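You operate a simulated robot arm through the tools that you are given. There is no shell and no other tool.

You run a simulated robot arm. Do the job below in one go: nothing can be reset, and whatever is moved stays where it is left.

## Task
Move the warm tray from oven to rack, fan it cool and lay its lens on the check mat.
Fine: shut the oven drawer; fan off once the tray reads under 40 C; the lens stays unmarked.

Only the result counts: the job must be done as asked and must still hold three seconds after the hand-in. Knocking over, shifting, dropping, spilling or breaking anything else fails it.

## Robot
A 6-joint arm with a two-finger parallel gripper on a trunk, on a base that drives. Base frame: it is fixed to the floor where the robot stands at the start and does not move with it; the origin is under the middle of the robot, x ahead of it, y to its left, z up; the surface under the hand at the start is at about z = 0.806. Units: m, degrees, N and s.
Its first joint turns from -166.0 to 166.0 degrees. Places, roughly: check mat [0.5, -0.5, 0.8]; cooling rack [0.6, -0.8, 0.8]; dwell selector [0.6, -1.6, 0.9]; fan switch [0.9, -0.8, 1.1]; housing with the blue band (28x12x6 cm) [0.9, -1.9, 0.9]; housing with the white band (28x12x6 cm) [0.6, -2.3, 0.2]; housing with the yellow band [0.5, -2.5, 0.75]; lamp with the green band (28x12x10 cm) [0.5, -1.3, 0.9]; lens [1, -2.5, 1.25]; oven drawer [0.5, 0, 0.9]; timer selector [0.7, 0, 1.1]. Payload 3.91 kg.
The TCP is the grasp point between the finger pads, 0.03 m short of the fingertips. In the tool frame z runs along the fingers and y along their closing line. Largest opening 0.11 m; finger width 0.02, thickness 0.01; the body of the gripper, 0.048 by 0.112 m, starts 0.055 m behind the TCP.
Orientation is told as [roll, pitch, yaw] about the base's x, y, z axes, in that order, counted from this pose: with the fingers straight down and closing along the base's y, the tool's x points along the base's -x, its y along +y and its z along -z.

## Interface
- The arm moves only by the tool send_rows. Its argument "steps" is a list of rows, each an object (a shift or turn left out is 0, a gripper value left out holds the last) with "linear": the shift along the tool's x, y, z in m, a list of three; "dr": the turn, a rotation vector about the tool's x, y, z in degrees, a list of three; "hand": the finger opening in m, from 0 to 0.11. In form: [{"linear": [x, y, z], "dr": [wx, wy, wz], "hand": hand}, ...]. A call has 1 to 20 rows; each row shifts and turns the commanded pose from where the row before left it, along the tool's axes as they then stand. A row lasts 0.2 s, in which the tool goes at most 0.05 m and 8.6 degrees; a call with a longer step from one row to the next is refused whole, and so is a gripper value outside its range. Where a pose cannot be reached the arm comes as near as it can. A force on the tool above 40 N (or 10 N above the force at the start of the call, whichever is more), or a blocked arm, ends the call early, and 0.2 s more pass. The fingers move at their own pace (about 0.153 m/s each) and stop on an object; they squeeze with about 34 N. The grip force told is the motor's: it shows also when the fingers shut on nothing. Time passes only in rows, and 0.2 s behind the last, so rows that do not move let the fingers close. The reply holds the time, the measured pose of the TCP, the force on the tool along the base axes, the opening and the grip force, in the units named above and with some noise, with the torque about the TCP (base axes, N m) and any sound that the robot's microphone picked up, and new pictures: "pictures" is both (left out), scene, wrist or none.
- Cameras (640 x 400 px; columns grow to the right, rows downward): "scene" is now at [0.2087, 0.1878, 1.3702]; the picture's right is [-0.51, -0.86, 0.00], its down [-0.46, 0.27, -0.84] and it looks along [0.72, -0.43, -0.54] (base axes); focal length 214 px, centre (320, 200). "wrist" rides on the gripper at [0.073, 0.017, -0.103] in the tool frame; the picture's right is [-0.23, 0.97, 0.00], its down [-0.76, -0.18, -0.62] and it looks along [-0.61, -0.14, 0.78] (tool axes); focal length 222 px, centre (320, 200). There is no depth. A picture from a camera that has moved, and an enlarged one, comes with that camera's place and axes in the base frame and with its lens.
- roll_base(legs): drives the robot by 1 to 6 legs, each [ahead, turn to the left] in m and degrees, along the robot's own axes; the way and the turn of a leg run together, so that a leg with both is an arc; at most 1.5 m and 180 degrees a leg. The arm and the cameras ride along, it lands a little off, and it stops where it bumps. It gives what a move gives, and a new picture of the scene camera.
- aim_head(pan, tilt): turns the head with the scene camera to pan (to the left, within 120 degrees either way) and tilt (down, from -29 to 69), counted from straight ahead of the robot. It gives what a move gives, and a new picture of the scene camera.
- enlarge(camera, box): a new picture of the part [left, top, right, bottom] of that camera's present view, enlarged. The clock stands still meanwhile.
- job_done(): hands the job in; it is judged then, once.

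Nothing tells you exact positions but the pictures and the camera data. Unless the task says otherwise, let go and move clear before handing in.

The tools are called after "Request:" by a JSON object that holds its "name" and its "arguments". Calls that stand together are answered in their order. send_rows: Moves the arm, as the interface text tells. Its arguments: {"type":"object","properties":{"steps":{"type":"array"},"pictures":{"type":"string","enum":["both","scene","wrist","none"]}},"required":["steps"]} The other tools are called the same way: roll_base (legs) drives the base; aim_head (pan, tilt) turns the head that bears the scene camera; enlarge (camera, box) takes an enlarged picture of a part of a camera's view; job_done () hands the job in.

At the start:

```text
t: 0.0
ee_pos: [0.6007, -0.2207, 1.2954]
ee_rot: [0.0, 0.0, -0.1]
force: [1.1, -0.2, -0.3]
wrist_torque: [-0.02, -0.03, -0.01]
grip_width: 0.1099
finger_force: 0.0
robot x, y, heading: [-0.0001, -0.0017, -0.1]
head pan, tilt: [-30.9, 32.4]
```

scene: 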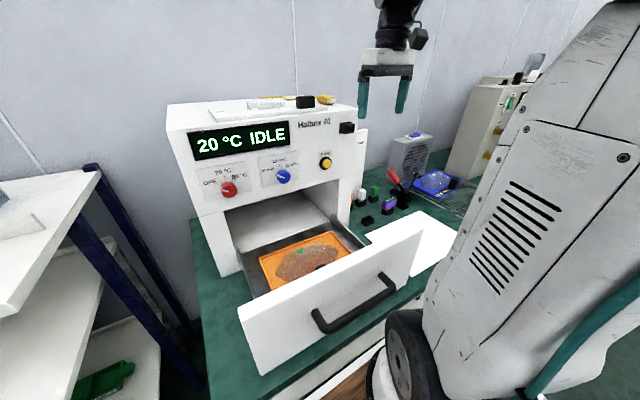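
wrist: 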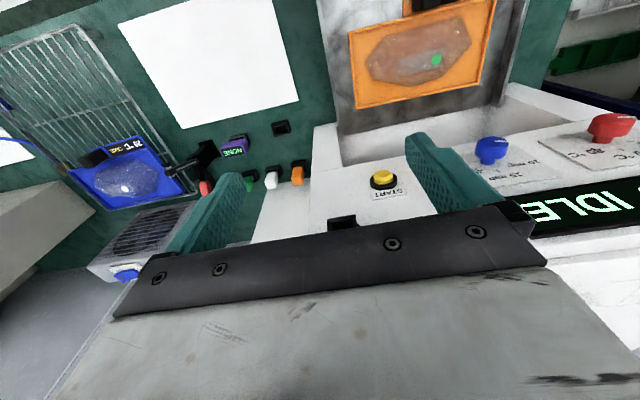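

The oven stands open with an orange tray in its drawer, and a blue tray seems to be on the rack beside a fan. I'll enlarge these parts of the views before moving anything.

Request:
{"name": "enlarge", "arguments": {"camera": "wrist", "box": [60, 100, 320, 290]}}

Request:
{"name": "enlarge", "arguments": {"camera": "wrist", "box": [320, 0, 640, 200]}}

Request:
{"name": "enlarge", "arguments": {"camera": "scene", "box": [160, 90, 380, 228]}}

Request:
{"name": "enlarge", "arguments": {"camera": "scene", "box": [340, 110, 500, 240]}}

Request:
{"name": "enlarge", "arguments": {"camera": "scene", "box": [220, 210, 420, 335]}}

```text
2.11 times, centred on (190, 195) of wrist
camera zoom: at [0.5291, -0.2027, 1.4001], right [0.23, 0.97, 0.0], down [0.76, -0.18, 0.62], along [0.61, -0.14, -0.78], focal length 468 px, centre (594, 210)
```

zoom: 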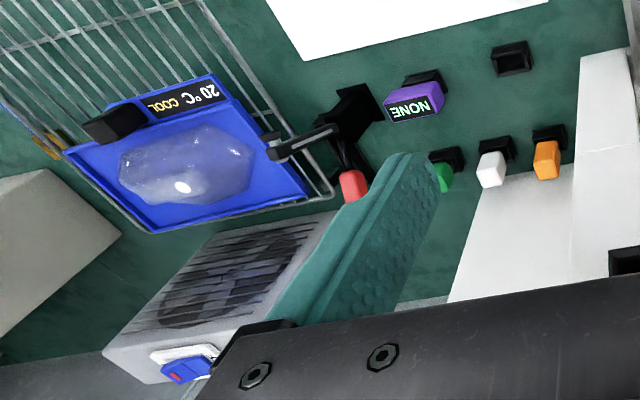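

```text
2.00 times, centred on (480, 100) of wrist
camera zoom: at [0.5291, -0.2027, 1.4001], right [0.23, 0.97, 0.0], down [0.76, -0.18, 0.62], along [0.61, -0.14, -0.78], focal length 444 px, centre (0, 400)
```

zoom: 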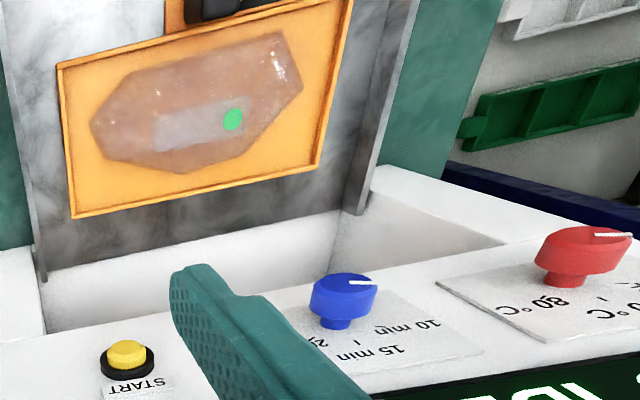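

```text
2.90 times, centred on (270, 159) of scene
camera zoom: at [0.2087, 0.1878, 1.3702], right [-0.51, -0.86, 0.0], down [-0.46, 0.27, -0.84], along [0.72, -0.43, -0.54], focal length 622 px, centre (465, 319)
```

zoom: 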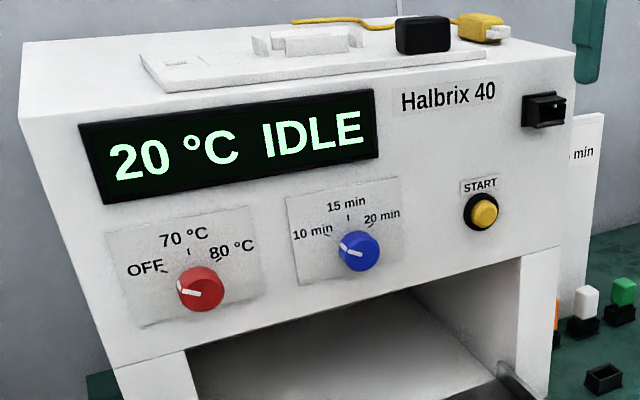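

```text
3.08 times, centred on (420, 175) of scene
camera zoom: at [0.2087, 0.1878, 1.3702], right [-0.51, -0.86, 0.0], down [-0.46, 0.27, -0.84], along [0.72, -0.43, -0.54], focal length 660 px, centre (12, 277)
```

zoom: 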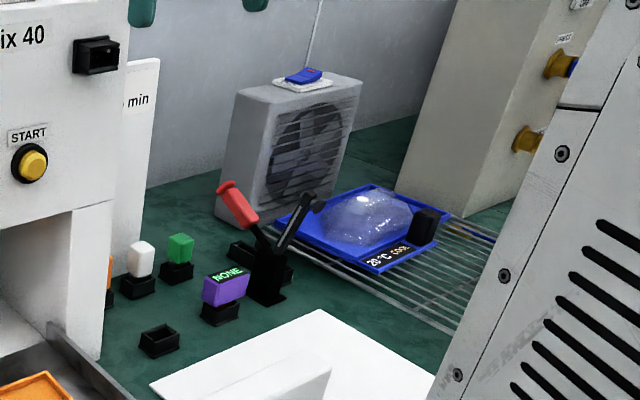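

```text
3.20 times, centred on (320, 272) of scene
camera zoom: at [0.2087, 0.1878, 1.3702], right [-0.51, -0.86, 0.0], down [-0.46, 0.27, -0.84], along [0.72, -0.43, -0.54], focal length 686 px, centre (320, -32)
```

zoom: 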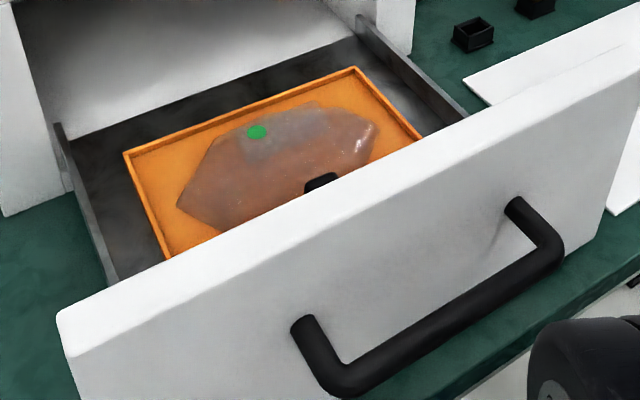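

The oven reads 20 °C IDLE, and the blue tray on the rack reads 20 °C COOL. I'll turn the head to take in the rest of the workspace.

Request:
{"name": "aim_head", "arguments": {"pan": -75, "tilt": 25}}

Request:
{"name": "aim_head", "arguments": {"pan": -110, "tilt": 20}}

Request:
{"name": "aim_head", "arguments": {"pan": 30, "tilt": 30}}

Request:
{"name": "aim_head", "arguments": {"pan": 90, "tilt": 30}}

Request:
{"name": "aim_head", "arguments": {"pan": -10, "tilt": 50}}

```text
t: 1.1
ee_pos: [0.6019, -0.2226, 1.2955]
ee_rot: [0.0, -0.1, -0.1]
force: [-0.5, -0.2, -0.8]
wrist_torque: [0.02, 0.01, -0.02]
grip_width: 0.1103
finger_force: 0.1
robot x, y, heading: [-0.0014, -0.0047, -0.0]
head pan, tilt: [-75.0, 25.0]
camera scene: at [0.1559, 0.1447, 1.3819], right [-0.97, -0.26, 0.0], down [-0.11, 0.41, -0.91], along [0.24, -0.88, -0.42], focal length 214 px, centre (320, 200)
```

scene: 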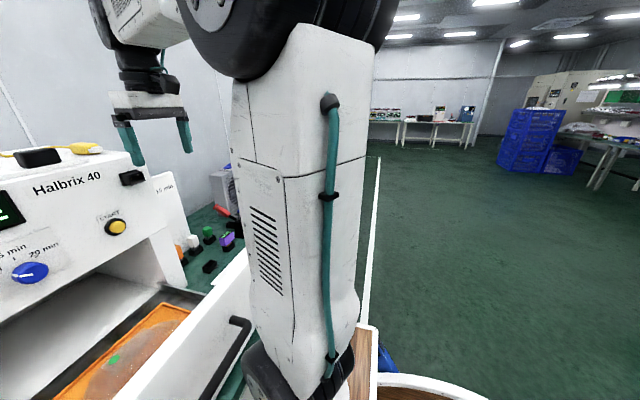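

```text
t: 2.1
ee_pos: [0.602, -0.2218, 1.2959]
ee_rot: [0.0, 0.0, -0.1]
force: [-0.2, -0.3, -0.6]
wrist_torque: [0.01, -0.01, 0.03]
grip_width: 0.1098
finger_force: 0.1
robot x, y, heading: [0.0003, -0.0003, -0.1]
head pan, tilt: [-110.0, 20.0]
camera scene: at [0.1002, 0.1461, 1.39], right [-0.94, 0.34, 0.0], down [0.12, 0.32, -0.94], along [-0.32, -0.88, -0.34], focal length 214 px, centre (320, 200)
```

scene: 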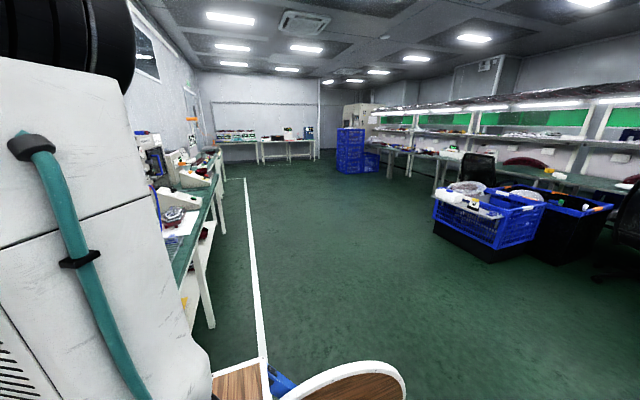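

```text
t: 4.3
ee_pos: [0.6003, -0.2211, 1.2952]
ee_rot: [-0.1, 0.0, -0.1]
force: [-0.2, 0.4, 0.3]
wrist_torque: [-0.01, -0.04, 0.04]
grip_width: 0.1103
finger_force: 0.0
robot x, y, heading: [-0.0041, -0.0024, 0.0]
head pan, tilt: [30.0, 30.0]
camera scene: at [0.2104, 0.2788, 1.374], right [0.5, -0.87, 0.0], down [-0.43, -0.25, -0.87], along [0.75, 0.43, -0.5], focal length 214 px, centre (320, 200)
```

scene: 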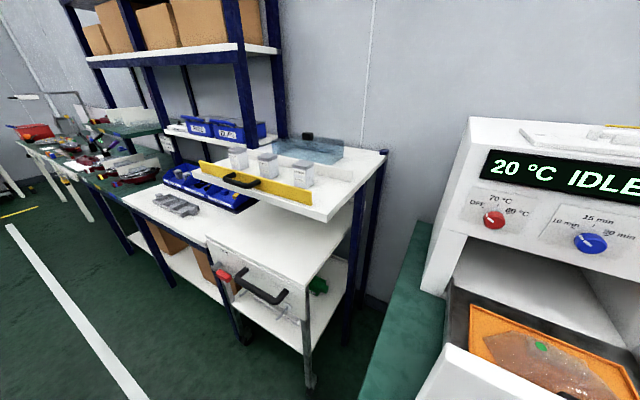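

```text
t: 5.7
ee_pos: [0.6002, -0.22, 1.2956]
ee_rot: [0.0, 0.0, -0.1]
force: [-0.1, 0.3, 0.2]
wrist_torque: [0.0, 0.02, -0.02]
grip_width: 0.1099
finger_force: 0.1
robot x, y, heading: [0.0016, -0.0054, -0.2]
head pan, tilt: [90.0, 30.0]
camera scene: at [0.1321, 0.3241, 1.374], right [1.0, 0.0, 0.0], down [0.0, -0.5, -0.87], along [0.0, 0.87, -0.5], focal length 214 px, centre (320, 200)
```

scene: 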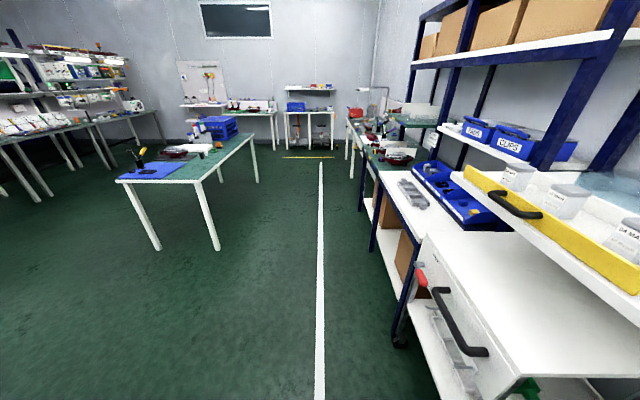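

```text
t: 7.4
ee_pos: [0.6008, -0.2211, 1.2963]
ee_rot: [0.0, 0.0, -0.2]
force: [-0.2, -0.6, 0.3]
wrist_torque: [0.03, 0.01, 0.0]
grip_width: 0.1101
finger_force: 0.1
robot x, y, heading: [0.0024, -0.0029, -0.1]
head pan, tilt: [-10.0, 50.0]
camera scene: at [0.2079, 0.2203, 1.3444], right [-0.17, -0.98, 0.0], down [-0.75, 0.13, -0.64], along [0.63, -0.11, -0.77], focal length 214 px, centre (320, 200)
```

scene: 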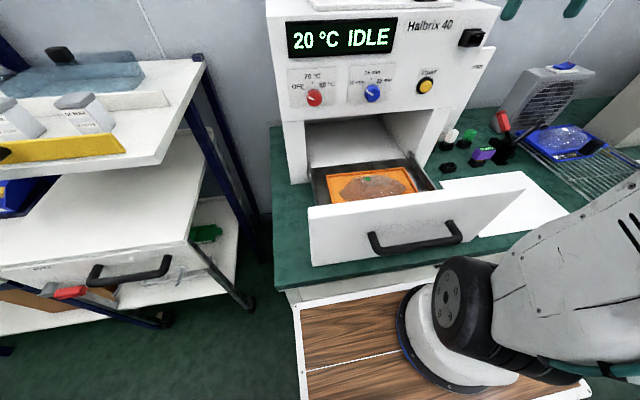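

The second station sits further along the bench, and the tray's own display is hidden behind the drawer front. I'll shift and tilt the wrist to look down into the drawer.

Request:
{"name": "send_rows", "arguments": {"steps": [{"linear": [0, 0.04, 0], "dr": [0, 8, 0]}, {"linear": [0, 0.04, 0], "dr": [0, 8, 0]}, {"linear": [0, 0.04, 0], "dr": [0, 8, 0]}, {"linear": [0, 0.04, 0], "dr": [0, 8, 0]}, {"linear": [0, 0.03, 0]}]}}

Request:
{"name": "enlarge", "arguments": {"camera": "wrist", "box": [160, 50, 480, 250]}}

```text
t: 8.6
ee_pos: [0.6003, -0.0323, 1.2662]
ee_rot: [-0.1, 32.0, -0.1]
force: [0.5, 0.5, 0.3]
wrist_torque: [0.02, 0.01, 0.0]
grip_width: 0.1099
finger_force: 0.1
out of reach, approached as far as the arm can: row 4
robot x, y, heading: [0.0006, -0.0007, -0.3]
head pan, tilt: [-10.0, 50.0]
camera scene: at [0.2078, 0.2201, 1.3445], right [-0.17, -0.98, 0.0], down [-0.75, 0.13, -0.64], along [0.63, -0.11, -0.77], focal length 214 px, centre (320, 200)
camera wrist: at [0.5922, -0.0141, 1.3941], right [0.19, 0.97, -0.12], down [0.98, -0.18, 0.13], along [0.1, -0.14, -0.98], focal length 222 px, centre (320, 200)
```

scene: 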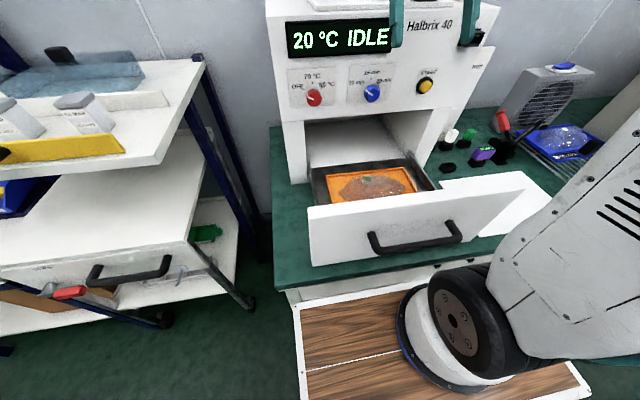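
wrist: 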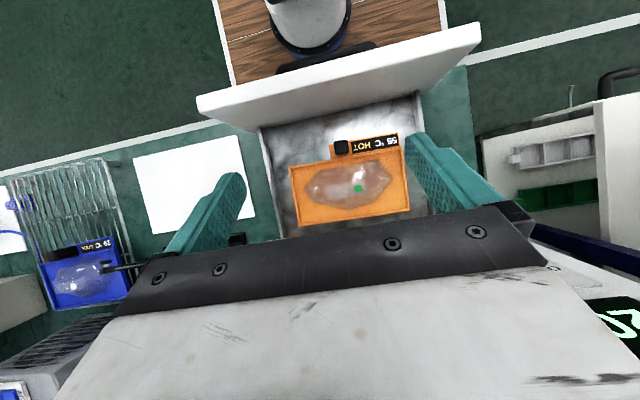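

```text
2.00 times, centred on (320, 150) of wrist
camera zoom: at [0.5922, -0.0141, 1.3941], right [0.19, 0.97, -0.12], down [0.98, -0.18, 0.13], along [0.1, -0.14, -0.98], focal length 444 px, centre (320, 300)
```

zoom: 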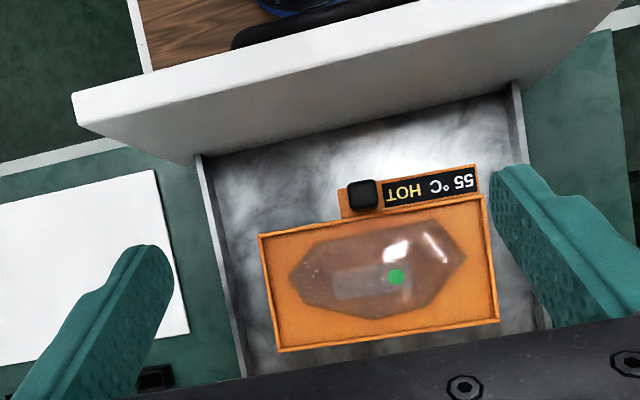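

The orange tray reads 55 °C HOT and has a black knob on its near tab. Its lens carries a green dot and a grey patch. Next I'll look at the tools, rack and fan from above.

Request:
{"name": "send_rows", "arguments": {"steps": [{"linear": [0, -0.05, 0]}, {"linear": [0, -0.05, 0]}, {"linear": [0, -0.05, 0]}, {"linear": [0, -0.05, 0]}, {"linear": [0, -0.05, 0]}, {"linear": [0, -0.05, 0]}, {"linear": [0, -0.05, 0]}, {"linear": [0, -0.05, 0]}, {"linear": [0, -0.05, 0]}, {"linear": [0, -0.05, 0]}]}}

Request:
{"name": "enlarge", "arguments": {"camera": "wrist", "box": [0, 0, 320, 200]}}

Request:
{"name": "enlarge", "arguments": {"camera": "wrist", "box": [160, 50, 480, 250]}}

```text
t: 10.8
ee_pos: [0.5969, -0.5301, 1.2673]
ee_rot: [-0.3, 31.8, -0.2]
force: [0.4, 0.4, 0.6]
wrist_torque: [-0.06, -0.08, 0.04]
grip_width: 0.11
finger_force: 0.0
robot x, y, heading: [0.0029, -0.0015, 0.1]
head pan, tilt: [-10.0, 50.0]
camera scene: at [0.2075, 0.2208, 1.3444], right [-0.17, -0.98, 0.0], down [-0.75, 0.13, -0.64], along [0.63, -0.11, -0.77], focal length 214 px, centre (320, 200)
camera wrist: at [0.5899, -0.5114, 1.394], right [0.19, 0.97, -0.12], down [0.98, -0.18, 0.13], along [0.1, -0.15, -0.98], focal length 222 px, centre (320, 200)
```

scene: 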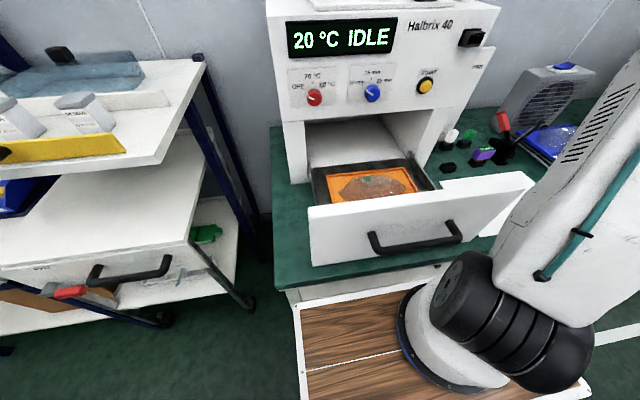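
wrist: 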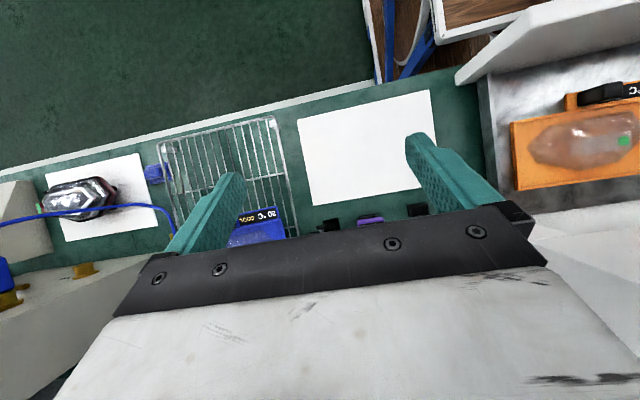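

```text
2.00 times, centred on (160, 100) of wrist
camera zoom: at [0.5899, -0.5114, 1.394], right [0.19, 0.97, -0.12], down [0.98, -0.18, 0.13], along [0.1, -0.15, -0.98], focal length 444 px, centre (640, 400)
```

zoom: 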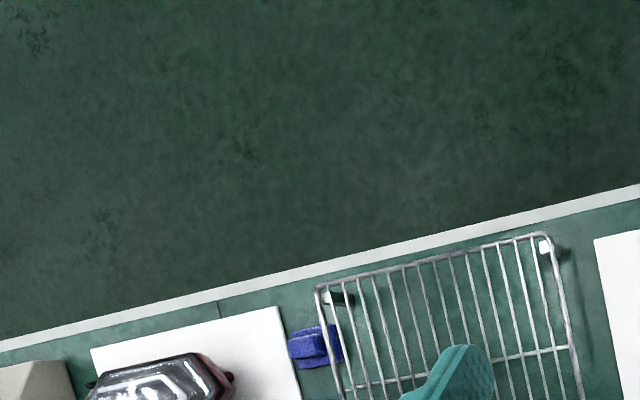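

```text
2.00 times, centred on (320, 150) of wrist
camera zoom: at [0.5899, -0.5114, 1.394], right [0.19, 0.97, -0.12], down [0.98, -0.18, 0.13], along [0.1, -0.15, -0.98], focal length 444 px, centre (320, 300)
```

zoom: 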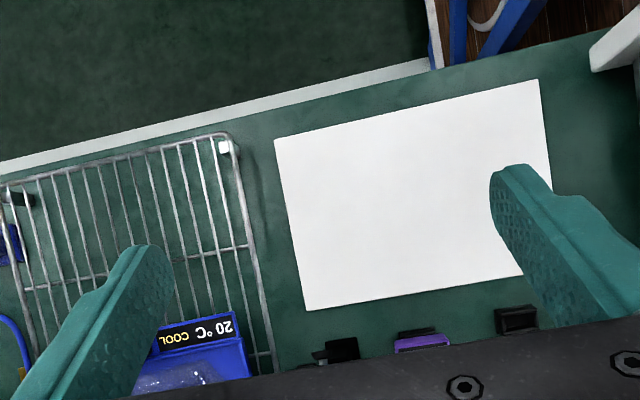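

The front half of the rack is free, and the blue tray fills the half nearer the fan. I'll bring the wrist level again to see the fan, the stand and the coloured blocks.

Request:
{"name": "send_rows", "arguments": {"steps": [{"linear": [0, -0.02, 0], "dr": [0, -8, 0]}, {"linear": [0, 0, 0], "dr": [0, -8, 0]}, {"linear": [0, 0, 0], "dr": [0, -8, 0]}, {"linear": [0, 0, 0], "dr": [0, -8, 0]}, {"linear": [0.05, 0, 0]}, {"linear": [0.05, 0, 0]}, {"linear": [0.03, 0, 0]}], "pictures": "wrist"}}

Request:
{"name": "enlarge", "arguments": {"camera": "wrist", "box": [0, 60, 320, 260]}}

Request:
{"name": "enlarge", "arguments": {"camera": "wrist", "box": [200, 60, 460, 220]}}

```text
t: 12.4
ee_pos: [0.467, -0.5518, 1.2673]
ee_rot: [0.0, 0.0, 0.0]
force: [1.4, 0.5, -0.7]
wrist_torque: [-0.02, 0.0, 0.0]
grip_width: 0.1102
finger_force: 0.1
robot x, y, heading: [-0.0013, -0.006, -0.0]
head pan, tilt: [-10.0, 50.0]
camera wrist: at [0.3961, -0.5329, 1.3712], right [0.23, 0.97, 0.0], down [0.76, -0.18, 0.62], along [0.61, -0.14, -0.78], focal length 222 px, centre (320, 200)
```

wrist: 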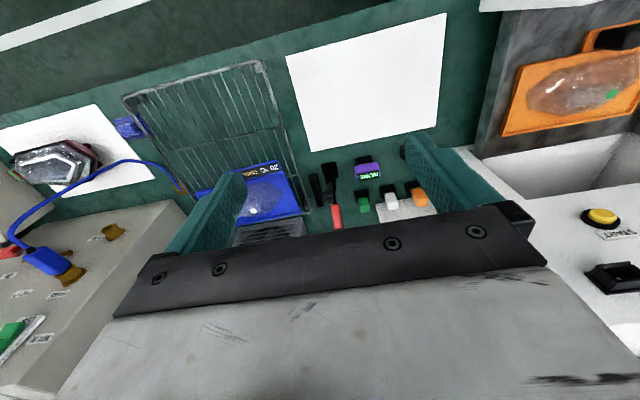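

```text
2.00 times, centred on (160, 160) of wrist
camera zoom: at [0.3961, -0.5329, 1.3712], right [0.23, 0.97, 0.0], down [0.76, -0.18, 0.62], along [0.61, -0.14, -0.78], focal length 444 px, centre (640, 280)
```

zoom: 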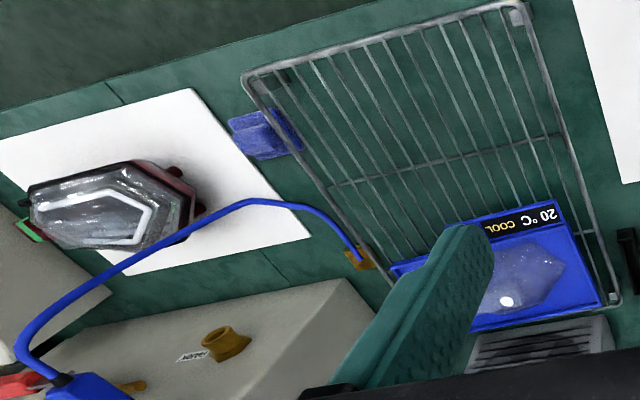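

```text
2.46 times, centred on (330, 140) of wrist
camera zoom: at [0.3961, -0.5329, 1.3712], right [0.23, 0.97, 0.0], down [0.76, -0.18, 0.62], along [0.61, -0.14, -0.78], focal length 547 px, centre (295, 348)
```

zoom: 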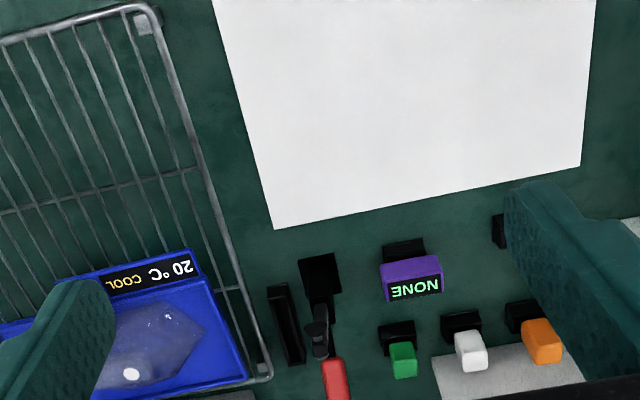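

I want a close look at the stand with the red lever and at the coloured blocks, so I'll lower the wrist toward them while staying well above.

Request:
{"name": "send_rows", "arguments": {"steps": [{"linear": [-0.035, -0.0035, 0.027]}, {"linear": [-0.035, -0.0035, 0.027]}, {"linear": [-0.035, -0.0035, 0.027]}, {"linear": [-0.035, -0.0035, 0.027]}, {"linear": [-0.03, -0.0035, 0.027]}, {"linear": [-0.03, -0.0035, 0.027]}], "pictures": "wrist"}}

Request:
{"name": "enlarge", "arguments": {"camera": "wrist", "box": [160, 0, 480, 200]}}

```text
t: 13.8
ee_pos: [0.6682, -0.5727, 1.1053]
ee_rot: [0.0, -0.1, -0.1]
force: [0.0, 0.2, 1.0]
wrist_torque: [-0.04, -0.07, -0.01]
grip_width: 0.1101
finger_force: 0.1
robot x, y, heading: [0.0014, -0.0001, -0.0]
head pan, tilt: [-10.0, 50.0]
camera wrist: at [0.5966, -0.5551, 1.2092], right [0.23, 0.97, 0.0], down [0.76, -0.18, 0.62], along [0.61, -0.14, -0.78], focal length 222 px, centre (320, 200)
```

wrist: 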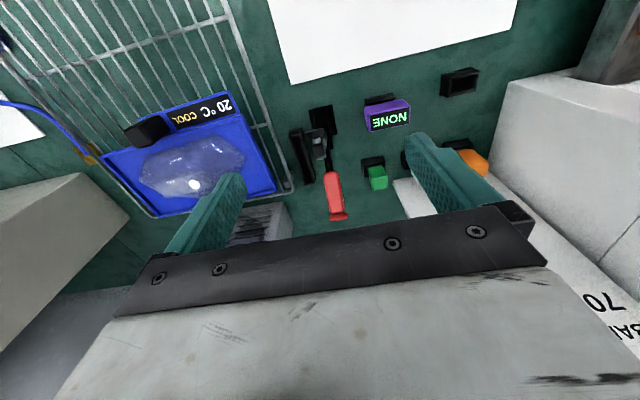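

```text
2.00 times, centred on (320, 100) of wrist
camera zoom: at [0.5966, -0.5551, 1.2092], right [0.23, 0.97, 0.0], down [0.76, -0.18, 0.62], along [0.61, -0.14, -0.78], focal length 444 px, centre (320, 400)
```

zoom: 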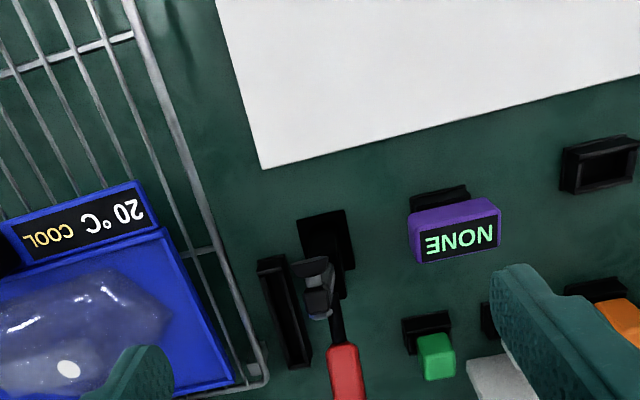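

The lever tool and coloured blocks aren't part of this job. The tray's knob is too close to the robot axis here and the rack is too far. I'll back off and move sideways so one stance reaches both.

Request:
{"name": "send_rows", "arguments": {"steps": [{"linear": [0.03, 0, -0.035]}, {"linear": [0.03, 0, -0.035]}, {"linear": [0.03, 0, -0.035]}, {"linear": [0.03, 0, -0.035]}], "pictures": "none"}}

Request:
{"name": "roll_base", "arguments": {"legs": [[-0.3, 0], [0, -90], [0.35, 0], [0, 90], [0.2, 0]]}}

```text
t: 14.8
ee_pos: [0.5493, -0.572, 1.2449]
ee_rot: [0.1, 0.2, 0.0]
force: [1.0, -0.4, -0.8]
wrist_torque: [0.01, 0.05, -0.02]
grip_width: 0.11
finger_force: 0.0
robot x, y, heading: [0.0015, 0.0022, 0.1]
head pan, tilt: [-10.0, 50.0]
```

```text
t: 27.6
ee_pos: [0.4656, -0.9091, 1.2464]
ee_rot: [0.0, 0.0, 0.9]
force: [0.2, 0.0, -0.8]
wrist_torque: [-0.01, 0.05, 0.0]
grip_width: 0.11
finger_force: 0.0
robot x, y, heading: [-0.0956, -0.3461, 0.9]
head pan, tilt: [-10.0, 50.0]
camera scene: at [0.1115, -0.1231, 1.3445], right [-0.16, -0.99, 0.0], down [-0.76, 0.12, -0.64], along [0.63, -0.1, -0.77], focal length 214 px, centre (320, 200)
```

scene: 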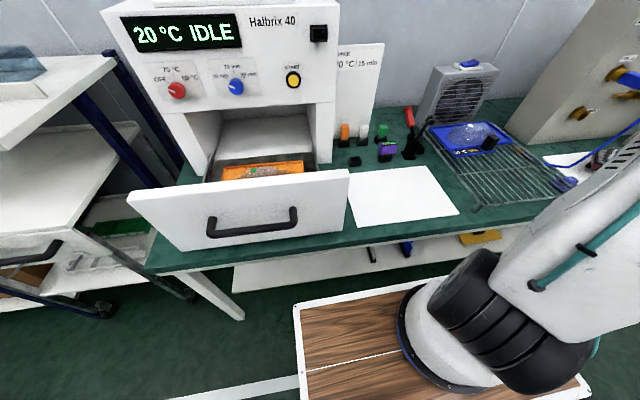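

Request:
{"name": "enlarge", "arguments": {"camera": "scene", "box": [310, 30, 610, 220]}}

Request:
{"name": "enlarge", "arguments": {"camera": "scene", "box": [400, 40, 530, 160]}}

```text
2.11 times, centred on (460, 125) of scene
camera zoom: at [0.1115, -0.1231, 1.3445], right [-0.16, -0.99, 0.0], down [-0.76, 0.12, -0.64], along [0.63, -0.1, -0.77], focal length 452 px, centre (25, 358)
```

zoom: 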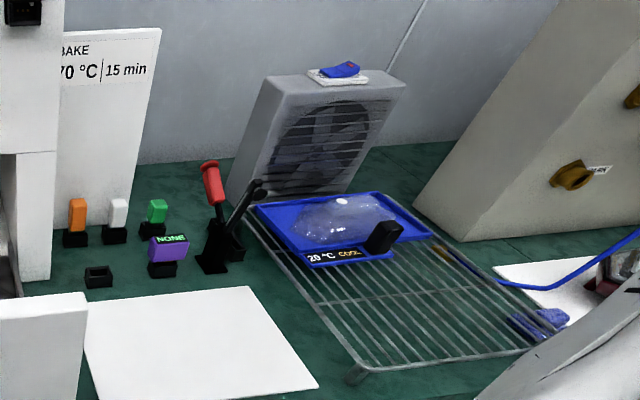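

```text
3.33 times, centred on (465, 100) of scene
camera zoom: at [0.1115, -0.1231, 1.3445], right [-0.16, -0.99, 0.0], down [-0.76, 0.12, -0.64], along [0.63, -0.1, -0.77], focal length 715 px, centre (-163, 533)
```

zoom: 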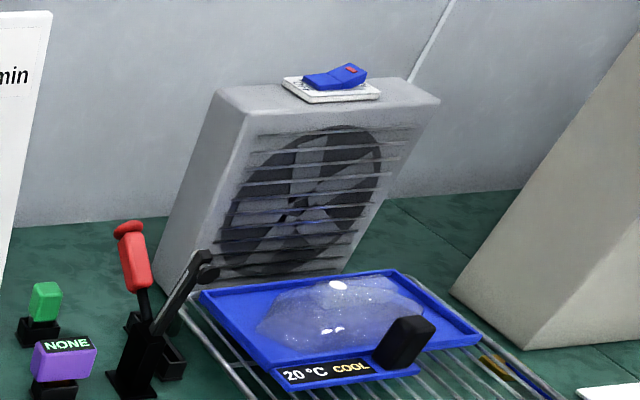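

The fan has a blue rocker on top, and the front half of the rack is free in line with it. I'll go above the open drawer to study the orange tray closely.

Request:
{"name": "send_rows", "arguments": {"steps": [{"linear": [0, 0.048, 0], "dr": [0, 0, 0.9]}, {"linear": [0, 0.048, 0]}, {"linear": [0, 0.048, 0]}, {"linear": [0, 0.048, 0]}, {"linear": [0, 0.048, 0]}, {"linear": [0, 0.048, 0]}, {"linear": [0, 0.048, 0]}, {"linear": [0, 0.048, 0]}, {"linear": [0, 0.048, 0]}, {"linear": [0, 0.048, 0]}, {"linear": [0, 0.048, 0]}, {"linear": [0, 0.048, 0]}, {"linear": [0, 0.048, 0]}, {"linear": [0, 0.048, 0]}, {"linear": [0, 0.048, 0]}, {"linear": [0, 0.048, 0]}, {"linear": [0, 0.048, 0]}, {"linear": [0, 0.048, 0]}, {"linear": [0, 0.03, 0.02]}, {"linear": [0, 0, 0.03]}], "pictures": "none"}}

Request:
{"name": "send_rows", "arguments": {"steps": [{"linear": [-0.03, 0, 0.03]}, {"linear": [-0.02, 0, 0.03]}, {"linear": [0, 0, 0]}]}}

Request:
{"name": "enlarge", "arguments": {"camera": "wrist", "box": [160, 0, 480, 200]}}

```text
t: 31.8
ee_pos: [0.4642, -0.0151, 1.1951]
ee_rot: [0.1, 0.0, 0.1]
force: [0.2, 0.1, 0.0]
wrist_torque: [0.01, -0.01, 0.0]
grip_width: 0.1099
finger_force: 0.1
robot x, y, heading: [-0.0962, -0.3506, 1.1]
head pan, tilt: [-10.0, 50.0]
```

```text
t: 32.6
ee_pos: [0.5137, -0.0156, 1.1345]
ee_rot: [-0.1, 0.0, 0.1]
force: [-0.4, 0.2, 0.3]
wrist_torque: [0.02, 0.01, 0.0]
grip_width: 0.11
finger_force: 0.0
robot x, y, heading: [-0.0938, -0.3512, 0.9]
head pan, tilt: [-10.0, 50.0]
camera scene: at [0.1114, -0.1229, 1.3444], right [-0.16, -0.99, 0.0], down [-0.76, 0.12, -0.64], along [0.63, -0.1, -0.77], focal length 214 px, centre (320, 200)
camera wrist: at [0.4427, 0.0021, 1.2387], right [0.23, 0.97, 0.0], down [0.76, -0.18, 0.62], along [0.61, -0.14, -0.78], focal length 222 px, centre (320, 200)
```

scene: 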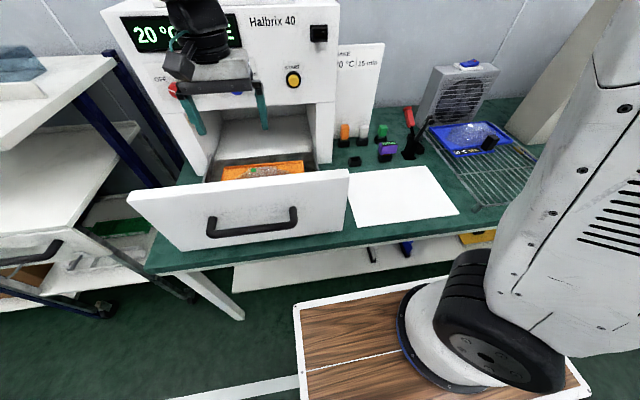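
wrist: 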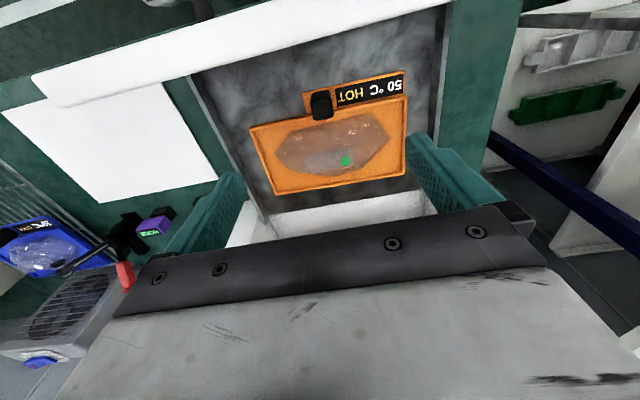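

```text
2.00 times, centred on (320, 100) of wrist
camera zoom: at [0.4427, 0.0021, 1.2387], right [0.23, 0.97, 0.0], down [0.76, -0.18, 0.62], along [0.61, -0.14, -0.78], focal length 444 px, centre (320, 400)
```

zoom: 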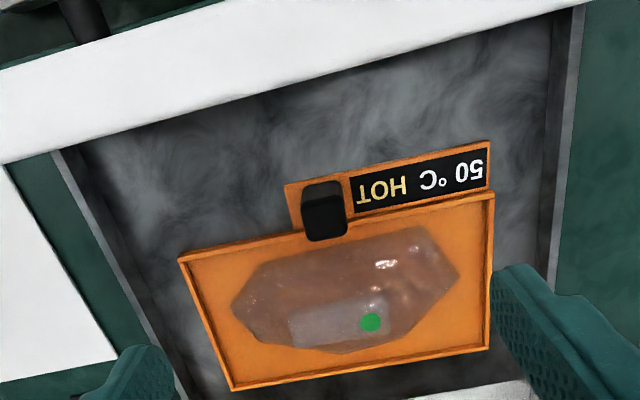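

The tray already reads 50 °C and is cooling, so I need to be quick. I place the knob at about (0.535, -0.016) with its top near z 0.91. I'll come down over it with the fingers open.

Request:
{"name": "send_rows", "arguments": {"steps": [{"linear": [-0.011, 0, 0.046]}, {"linear": [-0.011, 0, 0.046]}, {"linear": [0, 0, 0.046]}, {"linear": [0, 0, 0.044]}], "pictures": "both"}}

Request:
{"name": "enlarge", "arguments": {"camera": "wrist", "box": [200, 0, 520, 200]}}

Request:
{"name": "enlarge", "arguments": {"camera": "scene", "box": [140, 60, 360, 240]}}

```text
t: 33.6
ee_pos: [0.5364, -0.0152, 0.9546]
ee_rot: [0.0, 0.1, 0.0]
force: [-0.1, 0.3, 0.6]
wrist_torque: [0.02, -0.01, -0.02]
grip_width: 0.1102
finger_force: 0.0
robot x, y, heading: [-0.0948, -0.3475, 1.0]
head pan, tilt: [-10.0, 50.0]
camera scene: at [0.1112, -0.1231, 1.3445], right [-0.16, -0.99, 0.0], down [-0.76, 0.12, -0.64], along [0.63, -0.1, -0.77], focal length 214 px, centre (320, 200)
camera wrist: at [0.464, 0.0029, 1.0588], right [0.23, 0.97, 0.0], down [0.76, -0.18, 0.62], along [0.61, -0.14, -0.78], focal length 222 px, centre (320, 200)
```

scene: 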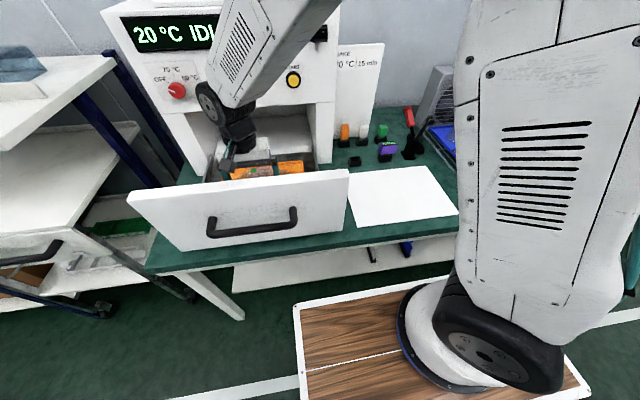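
wrist: 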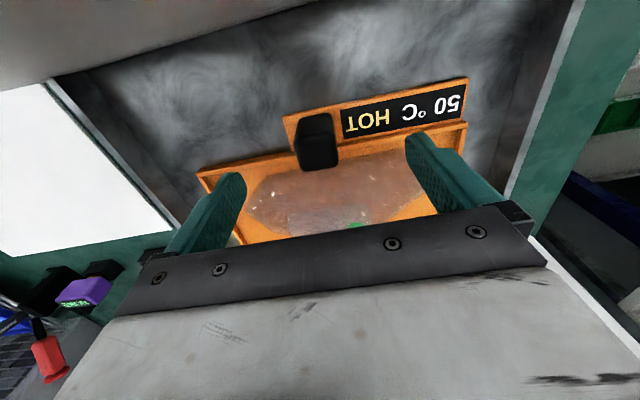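

```text
2.00 times, centred on (360, 100) of wrist
camera zoom: at [0.464, 0.0029, 1.0588], right [0.23, 0.97, 0.0], down [0.76, -0.18, 0.62], along [0.61, -0.14, -0.78], focal length 444 px, centre (240, 400)
```

zoom: 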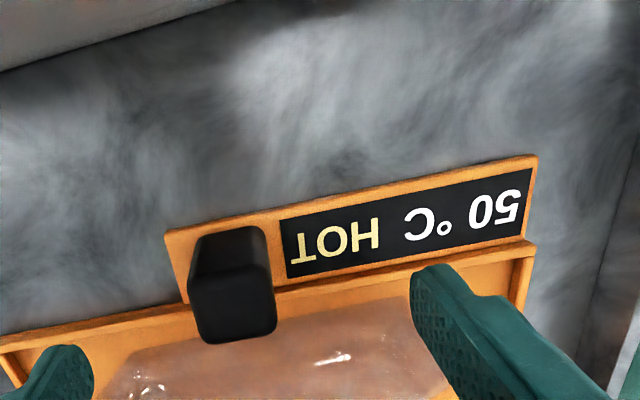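

```text
2.22 times, centred on (250, 150) of scene
camera zoom: at [0.1112, -0.1231, 1.3445], right [-0.16, -0.99, 0.0], down [-0.76, 0.12, -0.64], along [0.63, -0.1, -0.77], focal length 477 px, centre (476, 311)
```

zoom: 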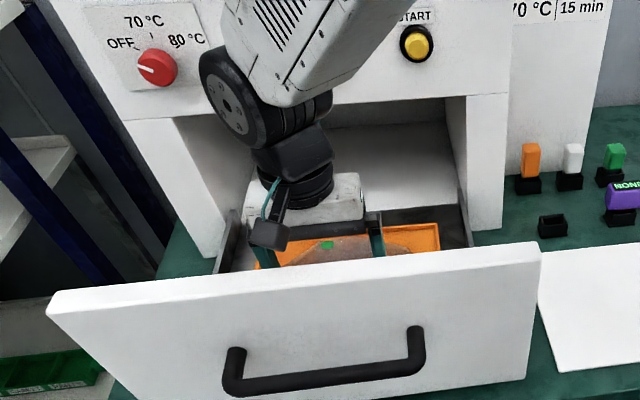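

The fingers straddle the knob, which spans about x 0.526–0.547 with its top at z 0.918. I'll descend, close on it and lift slightly to test how the tray hangs.

Request:
{"name": "send_rows", "arguments": {"steps": [{"linear": [0, 0, 0.03]}, {"linear": [0, 0, 0.026]}, {"hand": 0.0}, {"hand": 0.0}, {"hand": 0.0}], "pictures": "none"}}

Request:
{"name": "send_rows", "arguments": {"steps": [{"linear": [0, 0, -0.01]}, {"linear": [0, 0, -0.02]}], "pictures": "wrist"}}

```text
t: 33.9
ee_pos: [0.5383, -0.015, 0.9397]
ee_rot: [0.1, -0.2, 0.1]
force: [0.9, -3.7, 8.6]
wrist_torque: [0.47, 0.85, 0.32]
grip_width: 0.1103
finger_force: 0.0
robot x, y, heading: [-0.0934, -0.3476, 0.9]
head pan, tilt: [-10.0, 50.0]
stopped in row 1: the force on the tool passed its limit at 72 N (the readings are from after the stop); the commanded pose is now the measured one
```

```text
t: 34.5
ee_pos: [0.5379, -0.014, 0.9694]
ee_rot: [0.0, -0.1, 0.1]
force: [0.4, -0.1, 0.3]
wrist_torque: [-0.02, -0.01, -0.06]
grip_width: 0.1102
finger_force: 0.1
robot x, y, heading: [-0.0941, -0.3471, 1.1]
head pan, tilt: [-10.0, 50.0]
camera wrist: at [0.4647, 0.0035, 1.0736], right [0.23, 0.97, 0.0], down [0.76, -0.18, 0.62], along [0.61, -0.14, -0.78], focal length 222 px, centre (320, 200)
```

wrist: 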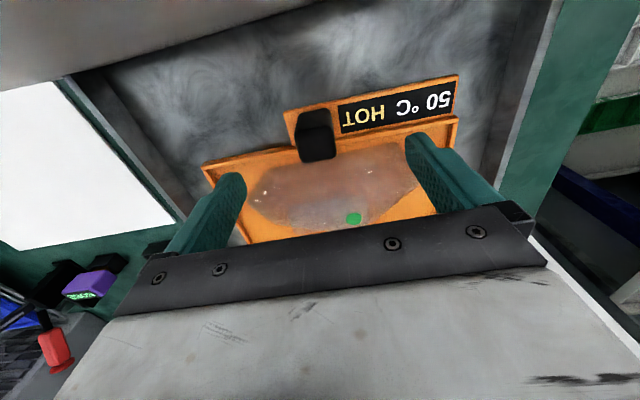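

My wrist camera bracket hit the top of the drawer front, which stands at about z 1.01. The tray looks undisturbed. I'll pitch the tool 20° so the camera clears the front, then descend again.

Request:
{"name": "send_rows", "arguments": {"steps": [{"dr": [0, 7, 0]}, {"dr": [0, 7, 0]}, {"dr": [0, 6, 0]}, {"linear": [-0.006, 0, 0.016]}], "pictures": "both"}}

Request:
{"name": "enlarge", "arguments": {"camera": "wrist", "box": [160, 0, 480, 200]}}

Request:
{"name": "enlarge", "arguments": {"camera": "scene", "box": [140, 60, 360, 240]}}

```text
t: 35.5
ee_pos: [0.5378, -0.0149, 0.9516]
ee_rot: [0.2, 20.0, 0.2]
force: [0.6, 0.5, 0.2]
wrist_torque: [0.01, -0.02, 0.02]
grip_width: 0.1101
finger_force: 0.0
robot x, y, heading: [-0.0917, -0.3484, 1.0]
head pan, tilt: [-10.0, 50.0]
camera scene: at [0.1114, -0.123, 1.3444], right [-0.16, -0.99, 0.0], down [-0.76, 0.12, -0.64], along [0.63, -0.1, -0.77], focal length 214 px, centre (320, 200)
camera wrist: at [0.5054, 0.0032, 1.0748], right [0.21, 0.97, -0.07], down [0.93, -0.18, 0.32], along [0.3, -0.14, -0.94], focal length 222 px, centre (320, 200)
```

scene: 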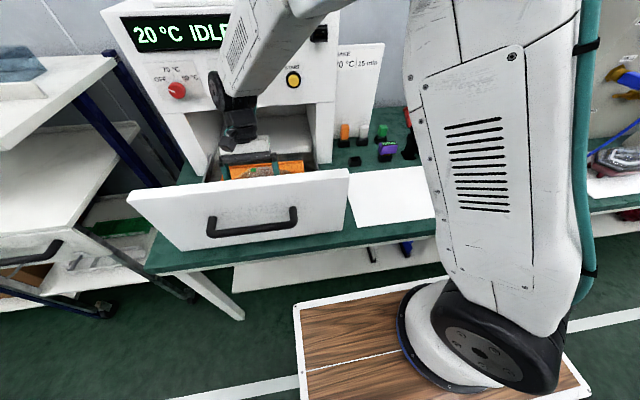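
wrist: 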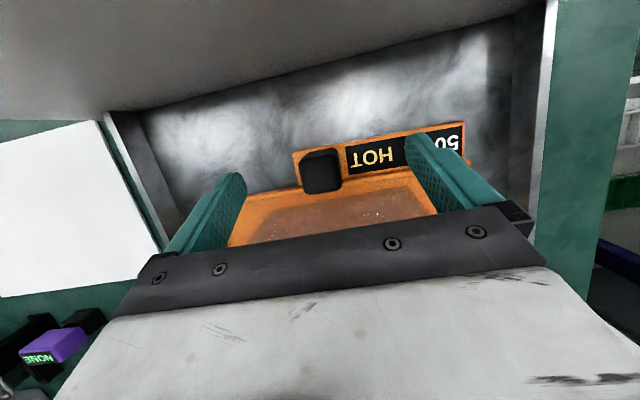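

```text
2.00 times, centred on (320, 100) of wrist
camera zoom: at [0.5054, 0.0032, 1.0748], right [0.21, 0.97, -0.07], down [0.93, -0.18, 0.32], along [0.3, -0.14, -0.94], focal length 444 px, centre (320, 400)
```

zoom: 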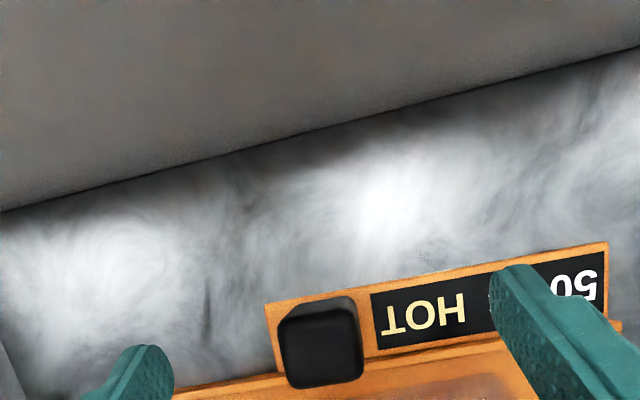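

```text
2.22 times, centred on (250, 150) of scene
camera zoom: at [0.1114, -0.123, 1.3444], right [-0.16, -0.99, 0.0], down [-0.76, 0.12, -0.64], along [0.63, -0.1, -0.77], focal length 477 px, centre (476, 311)
```

zoom: 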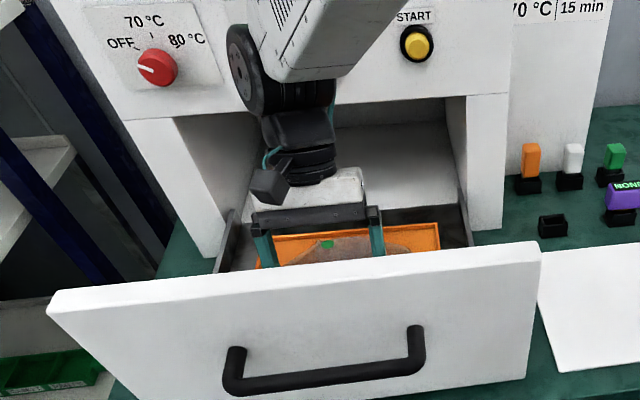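

The camera is clear of the drawer front now and the knob sits centred between the fingers. I'll go down and grip it, then lift 2 cm.

Request:
{"name": "send_rows", "arguments": {"steps": [{"linear": [-0.0088, 0, 0.0243]}, {"linear": [-0.0088, 0, 0.0243]}, {"hand": 0.0}, {"hand": 0.0}, {"hand": 0.0}], "pictures": "none"}}

Request:
{"name": "send_rows", "arguments": {"steps": [{"linear": [0.0034, 0, -0.0094]}, {"linear": [0.0034, 0, -0.0094]}, {}], "pictures": "both"}}

```text
t: 36.7
ee_pos: [0.5383, -0.0138, 0.9004]
ee_rot: [0.3, 19.9, 0.1]
force: [0.3, 0.5, 0.8]
wrist_torque: [-0.08, -0.03, -0.12]
grip_width: 0.0316
finger_force: 33.9
robot x, y, heading: [-0.0909, -0.3461, 0.6]
head pan, tilt: [-10.0, 50.0]
```

```text
t: 37.5
ee_pos: [0.5382, -0.0139, 0.9205]
ee_rot: [0.2, 19.9, 0.2]
force: [-0.5, -0.2, -0.2]
wrist_torque: [-0.08, 0.03, 0.0]
grip_width: 0.0315
finger_force: 34.4
robot x, y, heading: [-0.0945, -0.3472, 1.0]
head pan, tilt: [-10.0, 50.0]
camera scene: at [0.1115, -0.1229, 1.3444], right [-0.16, -0.99, 0.0], down [-0.76, 0.12, -0.64], along [0.63, -0.1, -0.77], focal length 214 px, centre (320, 200)
camera wrist: at [0.505, 0.0033, 1.0431], right [0.21, 0.97, -0.07], down [0.93, -0.18, 0.33], along [0.3, -0.14, -0.94], focal length 222 px, centre (320, 200)
```

scene: 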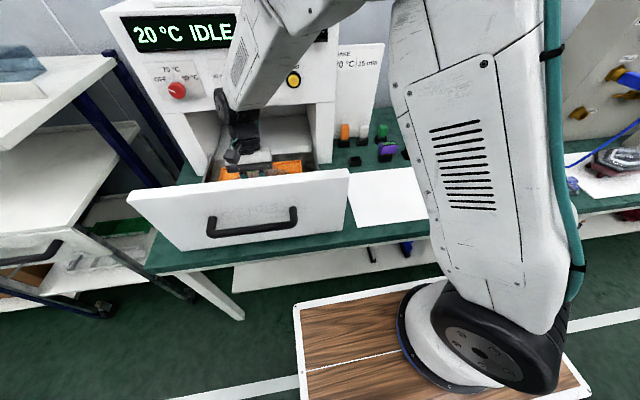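
wrist: 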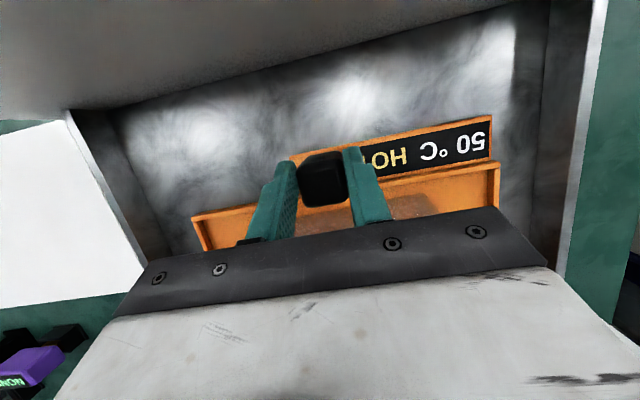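

The grip holds at 31.5 mm, but the force reading shows almost no weight. I'll lift a little more and see whether the tray comes up.

Request:
{"name": "send_rows", "arguments": {"steps": [{"linear": [0.0146, 0, -0.0107]}, {"linear": [0.0146, 0, -0.0107]}], "pictures": "both"}}

Request:
{"name": "enlarge", "arguments": {"camera": "scene", "box": [140, 60, 360, 240]}}

```text
t: 38.1
ee_pos: [0.5167, -0.0137, 0.9494]
ee_rot: [0.2, 20.1, 0.2]
force: [0.4, 0.7, -1.8]
wrist_torque: [-0.03, 0.19, 0.02]
grip_width: 0.0313
finger_force: 34.3
robot x, y, heading: [-0.0887, -0.3514, 1.2]
head pan, tilt: [-10.0, 50.0]
camera scene: at [0.1118, -0.1228, 1.3444], right [-0.16, -0.99, 0.0], down [-0.76, 0.12, -0.64], along [0.63, -0.1, -0.77], focal length 214 px, centre (320, 200)
camera wrist: at [0.4845, 0.0036, 1.0729], right [0.21, 0.97, -0.08], down [0.93, -0.18, 0.33], along [0.3, -0.14, -0.94], focal length 222 px, centre (320, 200)
```

scene: 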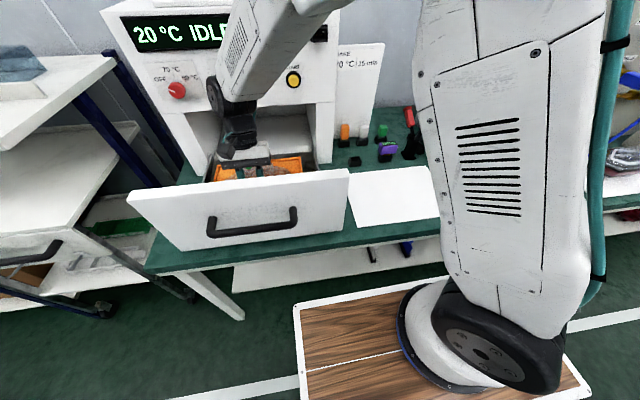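
wrist: 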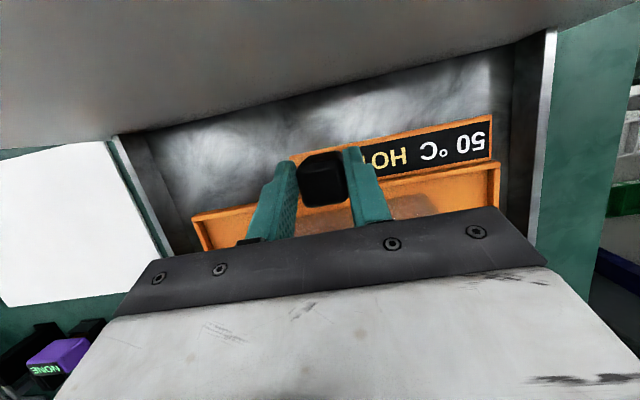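

```text
2.22 times, centred on (250, 150) of scene
camera zoom: at [0.1118, -0.1228, 1.3444], right [-0.16, -0.99, 0.0], down [-0.76, 0.12, -0.64], along [0.63, -0.1, -0.77], focal length 477 px, centre (476, 311)
```

zoom: 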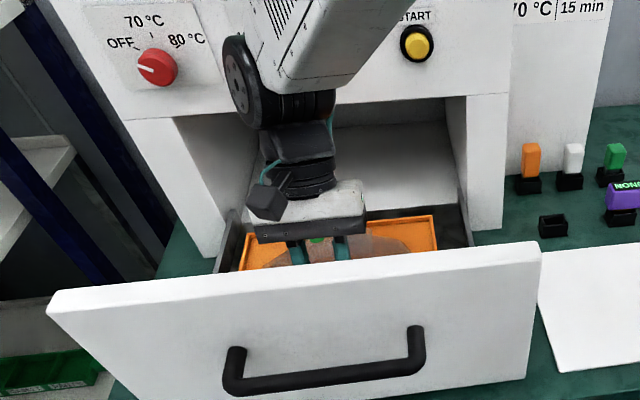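

The tray rises level with the gripper and has not slipped. I'll lift it clear above the drawer front.

Request:
{"name": "send_rows", "arguments": {"steps": [{"linear": [0.0137, 0, -0.0376]}, {"linear": [0.0137, 0, -0.0376]}, {"linear": [0.0137, 0, -0.0376]}, {"linear": [0.0137, 0, -0.0376]}], "pictures": "both"}}

```text
t: 39.1
ee_pos: [0.5182, -0.0129, 1.1115]
ee_rot: [0.2, 19.9, 0.2]
force: [0.8, 0.1, -2.9]
wrist_torque: [-0.02, 0.21, 0.02]
grip_width: 0.0317
finger_force: 34.0
robot x, y, heading: [-0.0927, -0.3461, 1.2]
head pan, tilt: [-10.0, 50.0]
camera scene: at [0.1118, -0.1228, 1.3443], right [-0.16, -0.99, 0.0], down [-0.76, 0.12, -0.64], along [0.63, -0.1, -0.77], focal length 214 px, centre (320, 200)
camera wrist: at [0.4852, 0.0039, 1.2331], right [0.21, 0.97, -0.07], down [0.93, -0.18, 0.33], along [0.3, -0.14, -0.94], focal length 222 px, centre (320, 200)
```

scene: 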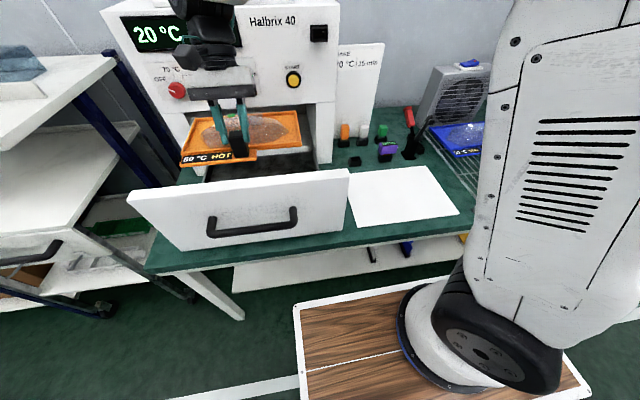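
wrist: 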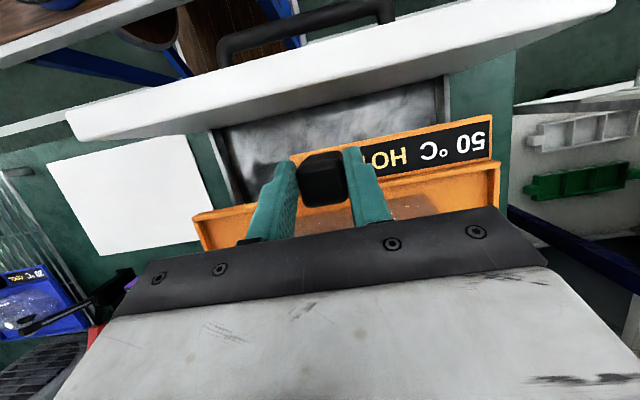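

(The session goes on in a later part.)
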